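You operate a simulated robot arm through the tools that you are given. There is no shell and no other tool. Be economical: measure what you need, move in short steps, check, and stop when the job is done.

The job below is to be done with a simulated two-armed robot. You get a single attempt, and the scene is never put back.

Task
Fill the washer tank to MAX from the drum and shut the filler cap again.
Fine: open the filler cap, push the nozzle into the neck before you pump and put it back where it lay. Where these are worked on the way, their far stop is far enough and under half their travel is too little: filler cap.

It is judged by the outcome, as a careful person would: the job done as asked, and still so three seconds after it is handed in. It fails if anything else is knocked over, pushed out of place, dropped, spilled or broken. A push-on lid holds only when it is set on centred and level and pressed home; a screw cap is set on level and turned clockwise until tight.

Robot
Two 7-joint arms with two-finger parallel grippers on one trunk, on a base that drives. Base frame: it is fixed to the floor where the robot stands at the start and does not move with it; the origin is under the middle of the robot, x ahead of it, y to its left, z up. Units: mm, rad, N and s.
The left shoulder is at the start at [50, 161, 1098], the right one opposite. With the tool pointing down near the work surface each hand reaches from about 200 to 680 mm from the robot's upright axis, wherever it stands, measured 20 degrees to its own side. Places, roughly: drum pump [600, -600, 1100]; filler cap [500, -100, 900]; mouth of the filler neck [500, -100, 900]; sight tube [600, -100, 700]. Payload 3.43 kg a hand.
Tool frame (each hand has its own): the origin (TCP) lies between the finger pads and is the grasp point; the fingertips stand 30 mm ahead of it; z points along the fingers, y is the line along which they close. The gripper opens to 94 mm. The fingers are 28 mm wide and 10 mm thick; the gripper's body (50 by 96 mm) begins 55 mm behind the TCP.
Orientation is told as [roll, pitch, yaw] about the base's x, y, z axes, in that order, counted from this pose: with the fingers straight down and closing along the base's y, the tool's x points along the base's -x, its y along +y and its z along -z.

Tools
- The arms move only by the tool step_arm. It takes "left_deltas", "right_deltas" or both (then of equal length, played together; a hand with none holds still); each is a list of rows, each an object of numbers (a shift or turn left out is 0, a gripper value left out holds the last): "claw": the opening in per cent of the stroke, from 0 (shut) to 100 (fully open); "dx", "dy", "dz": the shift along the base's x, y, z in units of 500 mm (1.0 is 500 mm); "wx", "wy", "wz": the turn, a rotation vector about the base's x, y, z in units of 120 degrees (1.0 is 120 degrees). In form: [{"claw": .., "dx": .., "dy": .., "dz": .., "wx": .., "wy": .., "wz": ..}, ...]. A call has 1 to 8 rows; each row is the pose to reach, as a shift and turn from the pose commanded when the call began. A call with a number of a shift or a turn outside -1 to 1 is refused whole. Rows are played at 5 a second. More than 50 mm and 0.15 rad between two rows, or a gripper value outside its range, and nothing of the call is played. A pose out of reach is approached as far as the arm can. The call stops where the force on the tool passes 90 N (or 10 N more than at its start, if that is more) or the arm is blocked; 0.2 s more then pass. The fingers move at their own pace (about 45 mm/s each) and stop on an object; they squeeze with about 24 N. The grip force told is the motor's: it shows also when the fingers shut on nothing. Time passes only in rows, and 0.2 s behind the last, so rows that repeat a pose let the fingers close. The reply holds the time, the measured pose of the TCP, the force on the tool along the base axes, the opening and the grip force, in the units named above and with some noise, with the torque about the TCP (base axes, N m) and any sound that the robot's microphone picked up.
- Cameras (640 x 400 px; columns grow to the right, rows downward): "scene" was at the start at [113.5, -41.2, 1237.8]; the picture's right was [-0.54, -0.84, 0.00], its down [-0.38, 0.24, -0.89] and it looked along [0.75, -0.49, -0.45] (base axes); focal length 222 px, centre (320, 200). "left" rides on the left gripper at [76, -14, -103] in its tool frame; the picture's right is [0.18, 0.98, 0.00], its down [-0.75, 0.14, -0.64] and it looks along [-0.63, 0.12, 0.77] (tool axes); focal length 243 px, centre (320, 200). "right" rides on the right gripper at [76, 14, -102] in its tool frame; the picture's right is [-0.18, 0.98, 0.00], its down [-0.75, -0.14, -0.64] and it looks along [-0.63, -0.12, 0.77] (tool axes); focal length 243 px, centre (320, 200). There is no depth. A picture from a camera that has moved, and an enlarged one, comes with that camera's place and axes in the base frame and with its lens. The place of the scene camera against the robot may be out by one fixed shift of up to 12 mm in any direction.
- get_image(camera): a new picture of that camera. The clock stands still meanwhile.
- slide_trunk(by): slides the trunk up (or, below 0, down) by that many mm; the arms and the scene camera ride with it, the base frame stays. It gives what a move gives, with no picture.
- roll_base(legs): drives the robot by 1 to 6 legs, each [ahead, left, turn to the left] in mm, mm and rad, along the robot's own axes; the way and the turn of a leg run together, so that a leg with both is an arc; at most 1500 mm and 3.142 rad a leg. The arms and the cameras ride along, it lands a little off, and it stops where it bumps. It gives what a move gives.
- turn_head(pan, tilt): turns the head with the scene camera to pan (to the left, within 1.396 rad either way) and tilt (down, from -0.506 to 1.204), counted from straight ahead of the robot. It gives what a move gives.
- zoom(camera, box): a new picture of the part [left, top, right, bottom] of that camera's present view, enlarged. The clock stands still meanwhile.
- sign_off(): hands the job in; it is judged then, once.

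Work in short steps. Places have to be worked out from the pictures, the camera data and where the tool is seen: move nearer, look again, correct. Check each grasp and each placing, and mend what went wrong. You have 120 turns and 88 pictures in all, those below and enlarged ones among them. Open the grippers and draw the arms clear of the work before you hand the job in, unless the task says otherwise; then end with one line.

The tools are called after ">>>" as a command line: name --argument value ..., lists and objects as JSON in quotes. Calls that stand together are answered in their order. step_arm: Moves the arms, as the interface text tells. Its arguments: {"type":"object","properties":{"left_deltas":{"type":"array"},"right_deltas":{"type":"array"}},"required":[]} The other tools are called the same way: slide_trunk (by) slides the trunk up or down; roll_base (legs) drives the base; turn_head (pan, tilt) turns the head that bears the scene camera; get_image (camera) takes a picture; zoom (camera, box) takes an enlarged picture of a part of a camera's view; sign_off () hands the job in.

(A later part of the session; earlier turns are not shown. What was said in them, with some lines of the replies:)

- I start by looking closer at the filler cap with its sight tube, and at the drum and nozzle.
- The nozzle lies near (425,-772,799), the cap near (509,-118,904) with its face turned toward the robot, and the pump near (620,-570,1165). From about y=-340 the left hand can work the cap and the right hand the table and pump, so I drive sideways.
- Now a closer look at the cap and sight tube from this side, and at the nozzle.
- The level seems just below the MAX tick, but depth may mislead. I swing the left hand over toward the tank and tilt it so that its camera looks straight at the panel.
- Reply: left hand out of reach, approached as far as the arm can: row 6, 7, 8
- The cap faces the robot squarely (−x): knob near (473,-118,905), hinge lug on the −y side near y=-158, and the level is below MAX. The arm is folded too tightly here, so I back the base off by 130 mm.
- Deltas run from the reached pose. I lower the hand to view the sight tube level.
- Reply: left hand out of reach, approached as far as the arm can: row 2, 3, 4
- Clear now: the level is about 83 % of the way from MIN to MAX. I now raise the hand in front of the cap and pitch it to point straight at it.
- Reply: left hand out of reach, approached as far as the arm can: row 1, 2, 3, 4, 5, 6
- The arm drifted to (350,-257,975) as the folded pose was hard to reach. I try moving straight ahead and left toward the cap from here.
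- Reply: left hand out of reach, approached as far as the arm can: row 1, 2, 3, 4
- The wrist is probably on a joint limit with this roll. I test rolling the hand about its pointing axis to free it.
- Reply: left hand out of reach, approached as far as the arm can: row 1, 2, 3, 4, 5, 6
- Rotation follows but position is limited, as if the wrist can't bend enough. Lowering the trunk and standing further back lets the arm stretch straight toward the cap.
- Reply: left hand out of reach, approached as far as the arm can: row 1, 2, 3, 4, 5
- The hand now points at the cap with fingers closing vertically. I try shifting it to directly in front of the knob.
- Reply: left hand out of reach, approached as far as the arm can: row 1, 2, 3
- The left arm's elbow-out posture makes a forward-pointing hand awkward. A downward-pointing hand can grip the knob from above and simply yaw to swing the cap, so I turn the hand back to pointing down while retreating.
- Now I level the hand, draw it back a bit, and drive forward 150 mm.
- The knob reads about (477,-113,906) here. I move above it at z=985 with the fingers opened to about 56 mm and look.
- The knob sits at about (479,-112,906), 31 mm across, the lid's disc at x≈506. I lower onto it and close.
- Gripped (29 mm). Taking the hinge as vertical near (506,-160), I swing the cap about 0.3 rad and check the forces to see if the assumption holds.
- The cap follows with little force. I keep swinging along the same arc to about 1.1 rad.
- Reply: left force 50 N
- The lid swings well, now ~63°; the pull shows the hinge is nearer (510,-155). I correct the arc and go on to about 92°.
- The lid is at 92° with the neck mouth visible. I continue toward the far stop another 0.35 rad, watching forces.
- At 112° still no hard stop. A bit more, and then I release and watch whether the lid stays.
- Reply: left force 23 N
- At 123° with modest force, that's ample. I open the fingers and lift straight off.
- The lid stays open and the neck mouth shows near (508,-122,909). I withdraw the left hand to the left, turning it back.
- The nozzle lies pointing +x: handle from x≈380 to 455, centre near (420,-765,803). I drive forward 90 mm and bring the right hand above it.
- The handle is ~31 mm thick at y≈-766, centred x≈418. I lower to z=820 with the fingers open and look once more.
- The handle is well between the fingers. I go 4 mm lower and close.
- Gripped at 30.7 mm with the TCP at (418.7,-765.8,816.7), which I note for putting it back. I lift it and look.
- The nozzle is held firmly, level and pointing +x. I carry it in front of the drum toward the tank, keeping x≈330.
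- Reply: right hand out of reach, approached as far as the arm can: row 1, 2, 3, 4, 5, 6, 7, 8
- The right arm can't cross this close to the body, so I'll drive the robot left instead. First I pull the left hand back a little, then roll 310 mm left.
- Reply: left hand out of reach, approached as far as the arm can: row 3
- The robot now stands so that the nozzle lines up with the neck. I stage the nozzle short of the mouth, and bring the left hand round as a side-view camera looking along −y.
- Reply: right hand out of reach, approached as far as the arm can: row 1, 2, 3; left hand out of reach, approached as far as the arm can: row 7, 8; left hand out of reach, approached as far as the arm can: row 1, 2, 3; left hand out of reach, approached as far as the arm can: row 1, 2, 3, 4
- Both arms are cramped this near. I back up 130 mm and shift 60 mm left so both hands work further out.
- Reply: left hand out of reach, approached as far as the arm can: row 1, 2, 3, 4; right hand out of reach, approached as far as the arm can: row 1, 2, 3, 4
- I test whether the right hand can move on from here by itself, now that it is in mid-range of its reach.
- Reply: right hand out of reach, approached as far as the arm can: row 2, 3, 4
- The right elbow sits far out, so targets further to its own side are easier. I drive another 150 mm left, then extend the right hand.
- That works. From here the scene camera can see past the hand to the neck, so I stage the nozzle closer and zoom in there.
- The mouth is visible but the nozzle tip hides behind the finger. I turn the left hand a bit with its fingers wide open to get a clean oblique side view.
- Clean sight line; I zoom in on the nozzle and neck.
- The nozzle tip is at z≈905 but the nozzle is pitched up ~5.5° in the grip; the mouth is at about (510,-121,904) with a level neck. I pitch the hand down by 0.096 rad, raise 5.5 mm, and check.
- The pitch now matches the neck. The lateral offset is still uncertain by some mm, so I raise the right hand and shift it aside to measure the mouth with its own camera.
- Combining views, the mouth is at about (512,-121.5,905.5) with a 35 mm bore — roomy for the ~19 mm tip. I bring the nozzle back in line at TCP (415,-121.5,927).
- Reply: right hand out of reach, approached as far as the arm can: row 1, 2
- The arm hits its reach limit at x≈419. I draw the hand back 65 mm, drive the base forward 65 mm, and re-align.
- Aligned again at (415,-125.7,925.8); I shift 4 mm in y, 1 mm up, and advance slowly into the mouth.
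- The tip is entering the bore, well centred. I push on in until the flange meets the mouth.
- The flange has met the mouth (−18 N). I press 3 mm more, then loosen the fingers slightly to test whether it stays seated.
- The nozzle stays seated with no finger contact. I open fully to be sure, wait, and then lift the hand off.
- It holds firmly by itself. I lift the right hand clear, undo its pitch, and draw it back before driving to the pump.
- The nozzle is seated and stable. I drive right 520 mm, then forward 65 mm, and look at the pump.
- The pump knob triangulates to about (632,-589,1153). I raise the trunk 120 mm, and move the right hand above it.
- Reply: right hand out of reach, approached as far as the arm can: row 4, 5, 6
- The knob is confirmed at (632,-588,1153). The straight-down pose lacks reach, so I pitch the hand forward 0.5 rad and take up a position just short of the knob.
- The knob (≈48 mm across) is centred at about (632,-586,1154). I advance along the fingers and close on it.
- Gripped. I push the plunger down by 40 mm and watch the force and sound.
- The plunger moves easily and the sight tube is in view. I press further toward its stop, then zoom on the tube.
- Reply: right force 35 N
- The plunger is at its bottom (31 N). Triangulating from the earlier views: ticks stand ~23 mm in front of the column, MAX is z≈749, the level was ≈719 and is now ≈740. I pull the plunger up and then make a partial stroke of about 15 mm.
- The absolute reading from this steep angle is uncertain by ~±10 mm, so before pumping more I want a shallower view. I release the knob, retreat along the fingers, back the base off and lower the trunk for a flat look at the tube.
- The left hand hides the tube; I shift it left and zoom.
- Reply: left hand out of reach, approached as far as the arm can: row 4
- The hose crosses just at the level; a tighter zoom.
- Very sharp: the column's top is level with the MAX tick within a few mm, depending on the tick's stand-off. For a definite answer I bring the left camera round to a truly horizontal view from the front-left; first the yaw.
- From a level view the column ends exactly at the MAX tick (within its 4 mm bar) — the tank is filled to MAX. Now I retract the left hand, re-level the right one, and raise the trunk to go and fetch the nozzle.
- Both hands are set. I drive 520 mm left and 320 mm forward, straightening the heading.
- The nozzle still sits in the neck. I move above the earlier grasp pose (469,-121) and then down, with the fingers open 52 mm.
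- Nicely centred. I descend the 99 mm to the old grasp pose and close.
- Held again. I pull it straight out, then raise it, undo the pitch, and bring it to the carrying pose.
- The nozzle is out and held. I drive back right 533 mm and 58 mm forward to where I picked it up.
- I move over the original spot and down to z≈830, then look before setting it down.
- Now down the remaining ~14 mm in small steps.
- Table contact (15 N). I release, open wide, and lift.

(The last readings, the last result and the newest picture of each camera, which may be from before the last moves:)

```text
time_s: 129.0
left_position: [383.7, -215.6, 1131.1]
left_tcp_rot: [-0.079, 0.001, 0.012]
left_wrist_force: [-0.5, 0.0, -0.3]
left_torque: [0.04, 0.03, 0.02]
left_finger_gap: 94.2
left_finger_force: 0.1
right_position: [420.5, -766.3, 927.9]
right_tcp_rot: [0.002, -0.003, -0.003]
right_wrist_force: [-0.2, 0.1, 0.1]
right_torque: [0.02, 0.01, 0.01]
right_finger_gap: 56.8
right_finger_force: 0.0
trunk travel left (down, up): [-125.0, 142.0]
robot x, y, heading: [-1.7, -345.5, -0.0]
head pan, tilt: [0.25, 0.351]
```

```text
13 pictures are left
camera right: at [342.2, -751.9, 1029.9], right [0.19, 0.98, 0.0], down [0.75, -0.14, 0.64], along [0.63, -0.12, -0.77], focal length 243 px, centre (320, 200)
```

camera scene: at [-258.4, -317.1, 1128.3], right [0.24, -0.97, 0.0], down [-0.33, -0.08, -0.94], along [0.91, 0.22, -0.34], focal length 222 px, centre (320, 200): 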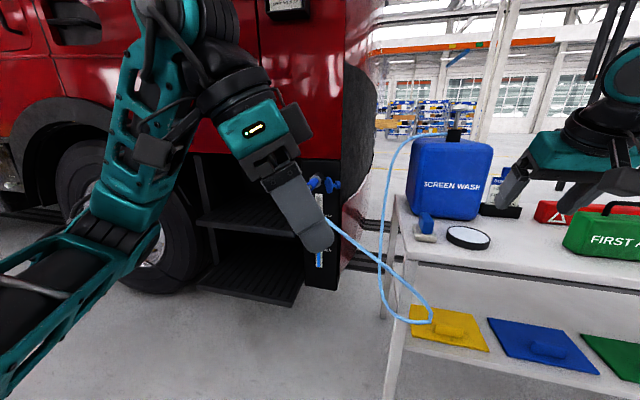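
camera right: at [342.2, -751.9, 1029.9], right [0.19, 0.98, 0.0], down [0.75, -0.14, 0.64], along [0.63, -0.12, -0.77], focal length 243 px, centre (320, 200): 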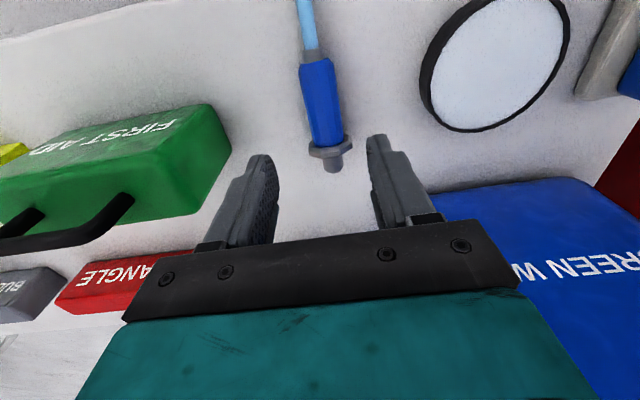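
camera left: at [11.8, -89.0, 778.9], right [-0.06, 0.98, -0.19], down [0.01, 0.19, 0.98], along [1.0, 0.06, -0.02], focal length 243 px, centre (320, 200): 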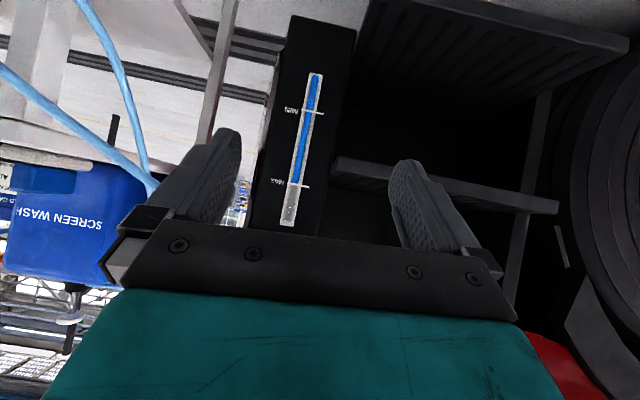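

The nozzle lies back in place. I retract the right hand, back up 87 mm, and level the left hand for closing the cap.

>>> step_arm --right_deltas '[{"dz": 0.08}, {"dz": 0.14, "dx": -0.06}, {"dz": 0.14, "dx": -0.14, "dy": 0.06}, {"dz": 0.14, "dx": -0.18, "dy": 0.14}]' --left_deltas '[{"wx": 0.019}, {"wx": 0.038}, {"wx": 0.038}, {"wx": 0.038}]'

>>> roll_base --legs '[[-87, 0, 0]]'

>>> step_arm --left_deltas '[{"wz": 0.07, "claw": 50}, {"wz": 0.14, "dx": 0.03}, {"wz": 0.21, "dx": 0.07}, {"wz": 0.28, "dx": 0.12}, {"wz": 0.35, "dx": 0.17}, {"wz": 0.42, "dx": 0.22}, {"wz": 0.49, "dx": 0.27, "dz": -0.03}, {"wz": 0.56, "dx": 0.3, "dz": -0.06}]'

>>> step_arm --left_deltas '[{"wz": 0.07, "dx": 0.02}, {"wz": 0.14, "dx": 0.04}, {"wz": 0.21, "dx": 0.06}, {"wz": 0.28, "dx": 0.07}, {"wz": 0.35, "dx": 0.07, "dz": -0.03}, {"wz": 0.42, "dx": 0.07, "dz": -0.06}, {"wz": 0.467, "dx": 0.07, "dz": -0.09}]'

```text
time_s: 130.0
left_position: [384.3, -215.6, 1130.9]
left_tcp_rot: [0.0, 0.002, 0.012]
left_wrist_force: [-0.3, 0.6, 0.3]
left_torque: [-0.02, -0.02, -0.01]
left_finger_gap: 94.0
left_finger_force: 0.1
right_position: [330.0, -695.7, 998.8]
right_tcp_rot: [0.003, -0.004, -0.004]
right_wrist_force: [-0.4, -0.5, 0.4]
right_torque: [0.01, 0.01, 0.0]
right_finger_gap: 56.2
right_finger_force: 0.1
trunk travel left (down, up): [-125.0, 142.0]
robot x, y, heading: [-1.0, -349.0, 0.0]
head pan, tilt: [0.25, 0.351]
```

```text
time_s: 131.1
left_position: [297.1, -215.8, 1131.2]
left_tcp_rot: [-0.001, 0.002, 0.01]
left_wrist_force: [0.0, 0.6, 0.3]
left_torque: [0.0, -0.02, -0.04]
left_finger_gap: 94.2
left_finger_force: 0.1
right_position: [243.0, -697.0, 997.9]
right_tcp_rot: [-0.001, -0.004, -0.004]
right_wrist_force: [-0.2, -0.1, 0.0]
right_torque: [0.02, -0.03, 0.0]
right_finger_gap: 56.6
right_finger_force: 0.1
trunk travel left (down, up): [-125.0, 142.0]
robot x, y, heading: [-86.4, -348.7, 0.0]
head pan, tilt: [0.25, 0.351]
```

```text
time_s: 132.9
left_position: [448.3, -217.0, 1099.1]
left_tcp_rot: [0.0, 0.001, 1.186]
left_wrist_force: [-0.4, -0.6, 0.7]
left_torque: [-0.02, -0.01, -0.02]
left_finger_gap: 47.0
left_finger_force: 0.1
right_position: [243.0, -695.6, 997.6]
right_tcp_rot: [0.004, -0.004, -0.002]
right_wrist_force: [-0.2, 0.3, 0.0]
right_torque: [0.0, -0.01, 0.0]
right_finger_gap: 56.5
right_finger_force: 0.0
trunk travel left (down, up): [-125.0, 142.0]
robot x, y, heading: [-89.1, -347.5, -0.003]
head pan, tilt: [0.25, 0.351]
```

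```text
time_s: 134.5
left_position: [482.1, -215.5, 1054.8]
left_tcp_rot: [0.002, 0.001, 2.164]
left_wrist_force: [0.5, -0.2, -0.1]
left_torque: [-0.02, 0.03, 0.0]
left_finger_gap: 47.0
left_finger_force: 0.0
right_position: [242.6, -695.8, 997.2]
right_tcp_rot: [0.002, 0.0, -0.003]
right_wrist_force: [-0.3, 0.2, -0.4]
right_torque: [-0.01, 0.05, 0.02]
right_finger_gap: 56.3
right_finger_force: 0.0
trunk travel left (down, up): [-125.0, 142.0]
robot x, y, heading: [-87.4, -344.6, 0.002]
head pan, tilt: [0.25, 0.351]
```

I move to the pose I left the knob from, (493,-208,1029), and compare the picture.

>>> step_arm --left_deltas '[{"dx": 0.021, "dy": 0.014, "dz": -0.052, "wz": -0.006}]'

>>> get_image --camera "left"

```text
time_s: 134.9
left_position: [494.5, -210.8, 1028.8]
left_tcp_rot: [0.001, 0.002, 2.148]
left_wrist_force: [0.3, 0.7, -0.7]
left_torque: [-0.04, 0.0, 0.05]
left_finger_gap: 47.0
left_finger_force: 0.1
right_position: [243.0, -695.7, 997.4]
right_tcp_rot: [0.002, -0.002, -0.004]
right_wrist_force: [0.4, 0.1, -0.2]
right_torque: [-0.01, 0.02, 0.0]
right_finger_gap: 56.5
right_finger_force: 0.1
trunk travel left (down, up): [-125.0, 142.0]
robot x, y, heading: [-87.5, -346.8, 0.001]
head pan, tilt: [0.25, 0.351]
```

```text
12 pictures are left
camera left: at [548.4, -267.2, 1131.0], right [-0.72, -0.69, 0.0], down [-0.53, 0.56, 0.64], along [-0.44, 0.46, -0.77], focal length 243 px, centre (320, 200)
```

left: 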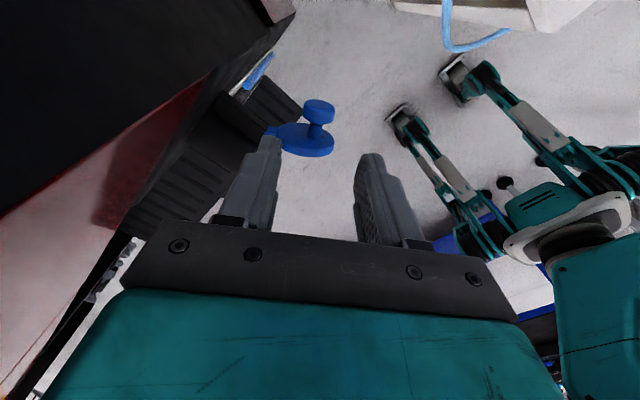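

It matches. I descend to z=904 and grip the knob.

>>> step_arm --left_deltas '[{"dz": -0.09, "dx": -0.002, "dy": 0.003}, {"dz": -0.18, "dx": -0.002, "dy": 0.003}, {"dz": -0.249, "dx": -0.002, "dy": 0.003}, {"dz": -0.249, "dx": -0.002, "dy": 0.003, "claw": 0}, {"dz": -0.249, "dx": -0.002, "dy": 0.003}, {"dz": -0.249, "dx": -0.002, "dy": 0.003}]'

>>> get_image --camera "left"

```text
time_s: 136.3
left_position: [492.8, -207.6, 905.2]
left_tcp_rot: [0.001, 0.002, 2.15]
left_wrist_force: [-1.0, 0.9, -2.9]
left_torque: [-0.23, -0.18, 0.02]
left_finger_gap: 28.9
left_finger_force: 45.2
right_position: [242.6, -696.2, 997.2]
right_tcp_rot: [0.001, -0.001, -0.003]
right_wrist_force: [0.4, 0.6, 0.7]
right_torque: [0.02, 0.0, 0.0]
right_finger_gap: 56.4
right_finger_force: 0.1
trunk travel left (down, up): [-125.0, 142.0]
robot x, y, heading: [-88.1, -347.4, -0.002]
head pan, tilt: [0.25, 0.351]
```

```text
11 pictures are left
camera left: at [546.4, -264.5, 1005.8], right [-0.72, -0.69, 0.0], down [-0.53, 0.56, 0.64], along [-0.44, 0.46, -0.77], focal length 243 px, centre (320, 200)
```

left: 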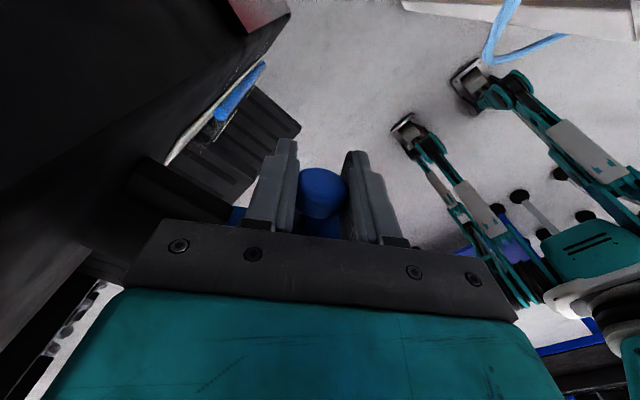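

Gripped at 29 mm. I swing the lid back along the fitted arc (hinge at about (511,-155)), first to 0.95 rad.

>>> step_arm --left_deltas '[{"dx": -0.0152, "dy": 0.0064, "wz": -0.0716}, {"dx": -0.029, "dy": 0.015, "wz": -0.1432}, {"dx": -0.0416, "dy": 0.0256, "wz": -0.2148}, {"dx": -0.0524, "dy": 0.038, "wz": -0.2864}, {"dx": -0.0612, "dy": 0.0518, "wz": -0.358}, {"dx": -0.0678, "dy": 0.0668, "wz": -0.4296}, {"dx": -0.0722, "dy": 0.0826, "wz": -0.5012}, {"dx": -0.0742, "dy": 0.099, "wz": -0.5728}]'

```text
time_s: 138.1
left_position: [457.4, -156.6, 904.3]
left_tcp_rot: [0.0, 0.001, 0.948]
left_wrist_force: [7.8, 7.1, -9.2]
left_torque: [0.41, -0.21, 0.34]
left_finger_gap: 28.6
left_finger_force: 44.5
right_position: [244.9, -695.8, 997.8]
right_tcp_rot: [0.001, 0.001, -0.003]
right_wrist_force: [-0.3, -0.4, 0.4]
right_torque: [0.01, -0.01, 0.0]
right_finger_gap: 56.3
right_finger_force: 0.2
trunk travel left (down, up): [-125.0, 142.0]
robot x, y, heading: [-87.1, -347.4, 0.002]
head pan, tilt: [0.25, 0.351]
```

The forces are small. I swing the rest of the way to closed and press home slightly.

>>> step_arm --left_deltas '[{"dx": 0.0006, "dy": 0.0164, "wz": -0.0716}, {"dx": 0.0036, "dy": 0.0324, "wz": -0.1432}, {"dx": 0.009, "dy": 0.048, "wz": -0.2148}, {"dx": 0.0166, "dy": 0.0624, "wz": -0.2864}, {"dx": 0.0262, "dy": 0.0756, "wz": -0.358}, {"dx": 0.0338, "dy": 0.0836, "wz": -0.4058}, {"dx": 0.042, "dy": 0.0908, "wz": -0.4536}, {"dx": 0.046, "dy": 0.092, "wz": -0.46}]'

>>> get_image --camera "left"

```text
time_s: 139.9
left_position: [477.5, -112.3, 904.8]
left_tcp_rot: [0.0, 0.006, -0.018]
left_wrist_force: [-9.1, 3.2, -8.3]
left_torque: [-0.11, -0.74, -0.3]
left_finger_gap: 28.6
left_finger_force: 45.0
right_position: [242.7, -696.6, 997.8]
right_tcp_rot: [0.002, -0.002, -0.002]
right_wrist_force: [-0.6, -0.2, 1.1]
right_torque: [0.02, 0.01, 0.0]
right_finger_gap: 56.6
right_finger_force: 0.0
trunk travel left (down, up): [-125.0, 142.0]
robot x, y, heading: [-86.6, -345.4, -0.001]
head pan, tilt: [0.25, 0.351]
```

```text
10 pictures are left
camera left: at [401.1, -125.9, 1006.3], right [-0.17, 0.99, 0.0], down [0.76, 0.13, 0.64], along [0.63, 0.11, -0.77], focal length 243 px, centre (320, 200)
```

left: 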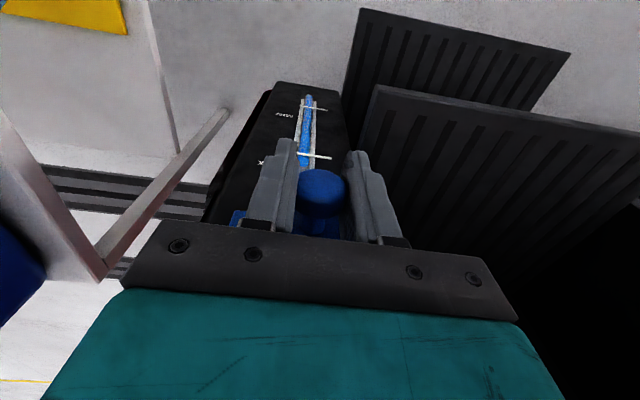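

The knob is back at its starting pose with the lid against the neck. I press a few mm more to be sure it is home, then release and lift off.

>>> step_arm --left_deltas '[{"dx": 0.006}, {"dx": 0.012}, {"dx": 0.012}, {"dx": 0.004, "claw": 55}, {"dx": 0.0}, {"dx": 0.0}, {"dx": -0.004, "dz": 0.08}, {"dx": -0.004, "dz": 0.17}]'

>>> get_image --camera "left"

```text
time_s: 141.7
left_position: [476.6, -112.5, 989.1]
left_tcp_rot: [0.001, 0.001, -0.015]
left_wrist_force: [0.8, 0.1, -0.4]
left_torque: [0.02, 0.01, 0.0]
left_finger_gap: 51.9
left_finger_force: 0.0
right_position: [242.9, -695.9, 997.6]
right_tcp_rot: [0.003, -0.002, -0.003]
right_wrist_force: [-0.8, 0.4, 0.1]
right_torque: [0.0, 0.0, 0.02]
right_finger_gap: 56.4
right_finger_force: 0.0
trunk travel left (down, up): [-125.0, 142.0]
robot x, y, heading: [-90.1, -348.1, 0.004]
head pan, tilt: [0.25, 0.351]
```

```text
9 pictures are left
camera left: at [399.9, -126.8, 1090.8], right [-0.17, 0.99, 0.0], down [0.76, 0.13, 0.64], along [0.63, 0.11, -0.77], focal length 243 px, centre (320, 200)
```

left: 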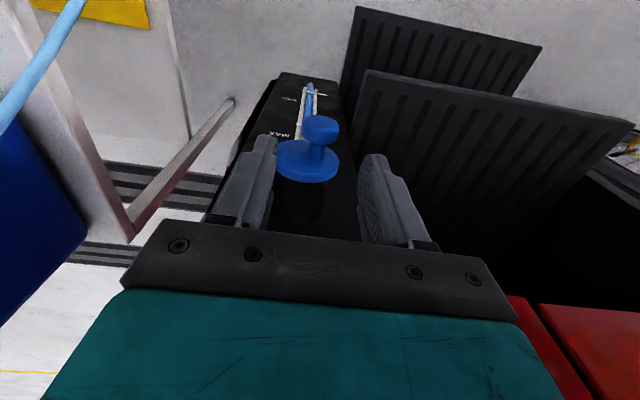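

The lid is closed just as at the start. I draw the left hand well away, open both grippers, and take a last overview.

>>> step_arm --left_deltas '[{"dx": -0.02, "dz": 0.08}, {"dx": -0.08, "dz": 0.15}, {"dx": -0.16, "dz": 0.2, "claw": 100}, {"dx": -0.22, "dy": 0.06, "dz": 0.23}, {"dx": -0.24, "dy": 0.15, "dz": 0.23}, {"dx": -0.24, "dy": 0.24, "dz": 0.23}]' --right_deltas '[{"claw": 100}, {"claw": 100}, {"claw": 100}, {"claw": 100}, {"claw": 100}, {"claw": 100}]'

>>> turn_head --pan -0.05 --tilt 0.55

>>> get_image --camera "scene"

>>> zoom --camera "scene" --box '[180, 140, 300, 290]'

```text
time_s: 143.1
left_position: [354.8, 8.7, 1103.6]
left_tcp_rot: [0.001, 0.003, -0.014]
left_wrist_force: [1.3, 0.8, 0.8]
left_torque: [-0.02, 0.01, 0.05]
left_finger_gap: 94.3
left_finger_force: 0.1
right_position: [243.4, -696.0, 996.7]
right_tcp_rot: [0.001, -0.002, -0.002]
right_wrist_force: [0.1, -0.6, 0.9]
right_torque: [0.01, 0.02, -0.02]
right_finger_gap: 93.8
right_finger_force: 0.0
trunk travel left (down, up): [-125.0, 142.0]
robot x, y, heading: [-86.2, -345.1, 0.004]
head pan, tilt: [0.25, 0.351]
```

```text
time_s: 143.9
left_position: [355.6, 8.5, 1104.3]
left_tcp_rot: [0.0, 0.001, -0.017]
left_wrist_force: [-1.1, -0.5, 0.2]
left_torque: [0.01, 0.0, -0.01]
left_finger_gap: 94.2
left_finger_force: 0.0
right_position: [242.3, -695.7, 997.3]
right_tcp_rot: [0.001, -0.001, -0.003]
right_wrist_force: [0.1, 0.5, -1.3]
right_torque: [0.01, 0.02, 0.03]
right_finger_gap: 94.0
right_finger_force: 0.1
trunk travel left (down, up): [-125.0, 142.0]
robot x, y, heading: [-89.0, -344.9, -0.0]
head pan, tilt: [-0.051, 0.55]
```

```text
8 pictures are left
camera scene: at [38.1, -343.1, 1230.1], right [-0.05, -1.0, 0.0], down [-0.52, 0.03, -0.85], along [0.85, -0.04, -0.52], focal length 222 px, centre (320, 200)
```

scene: 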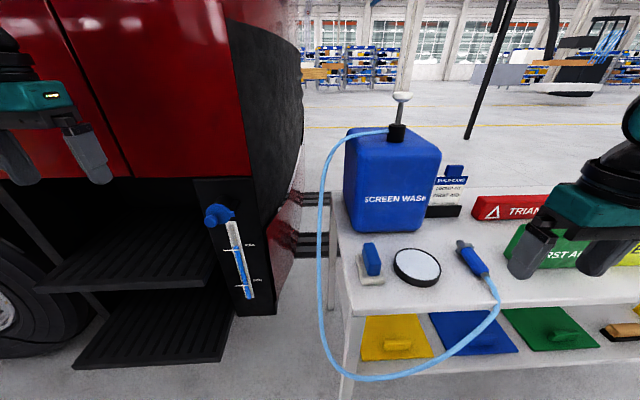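

```text
2.67 times, centred on (240, 215) of scene
camera zoom: at [38.1, -343.1, 1230.1], right [-0.05, -1.0, 0.0], down [-0.52, 0.03, -0.85], along [0.85, -0.04, -0.52], focal length 592 px, centre (533, 160)
```

zoom: 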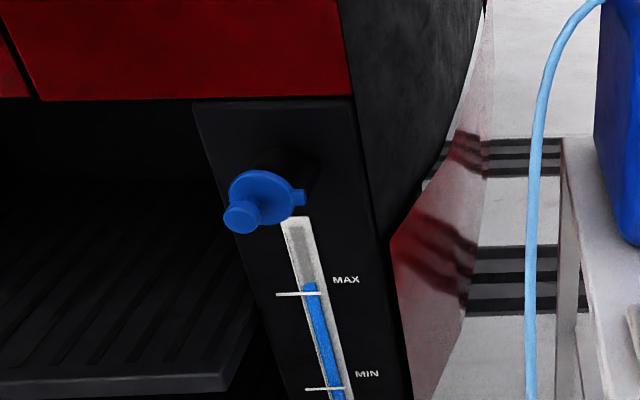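

The cap is shut, the level is at MAX, the nozzle is back on the table, and everything else stands where it was; both hands are clear and open. I hand in.

>>> sign_off

```text
The job is handed in.
```

The washer tank is filled to the MAX mark, to within the thickness of the mark's bar. The nozzle is back where it lay and the filler cap is shut again.
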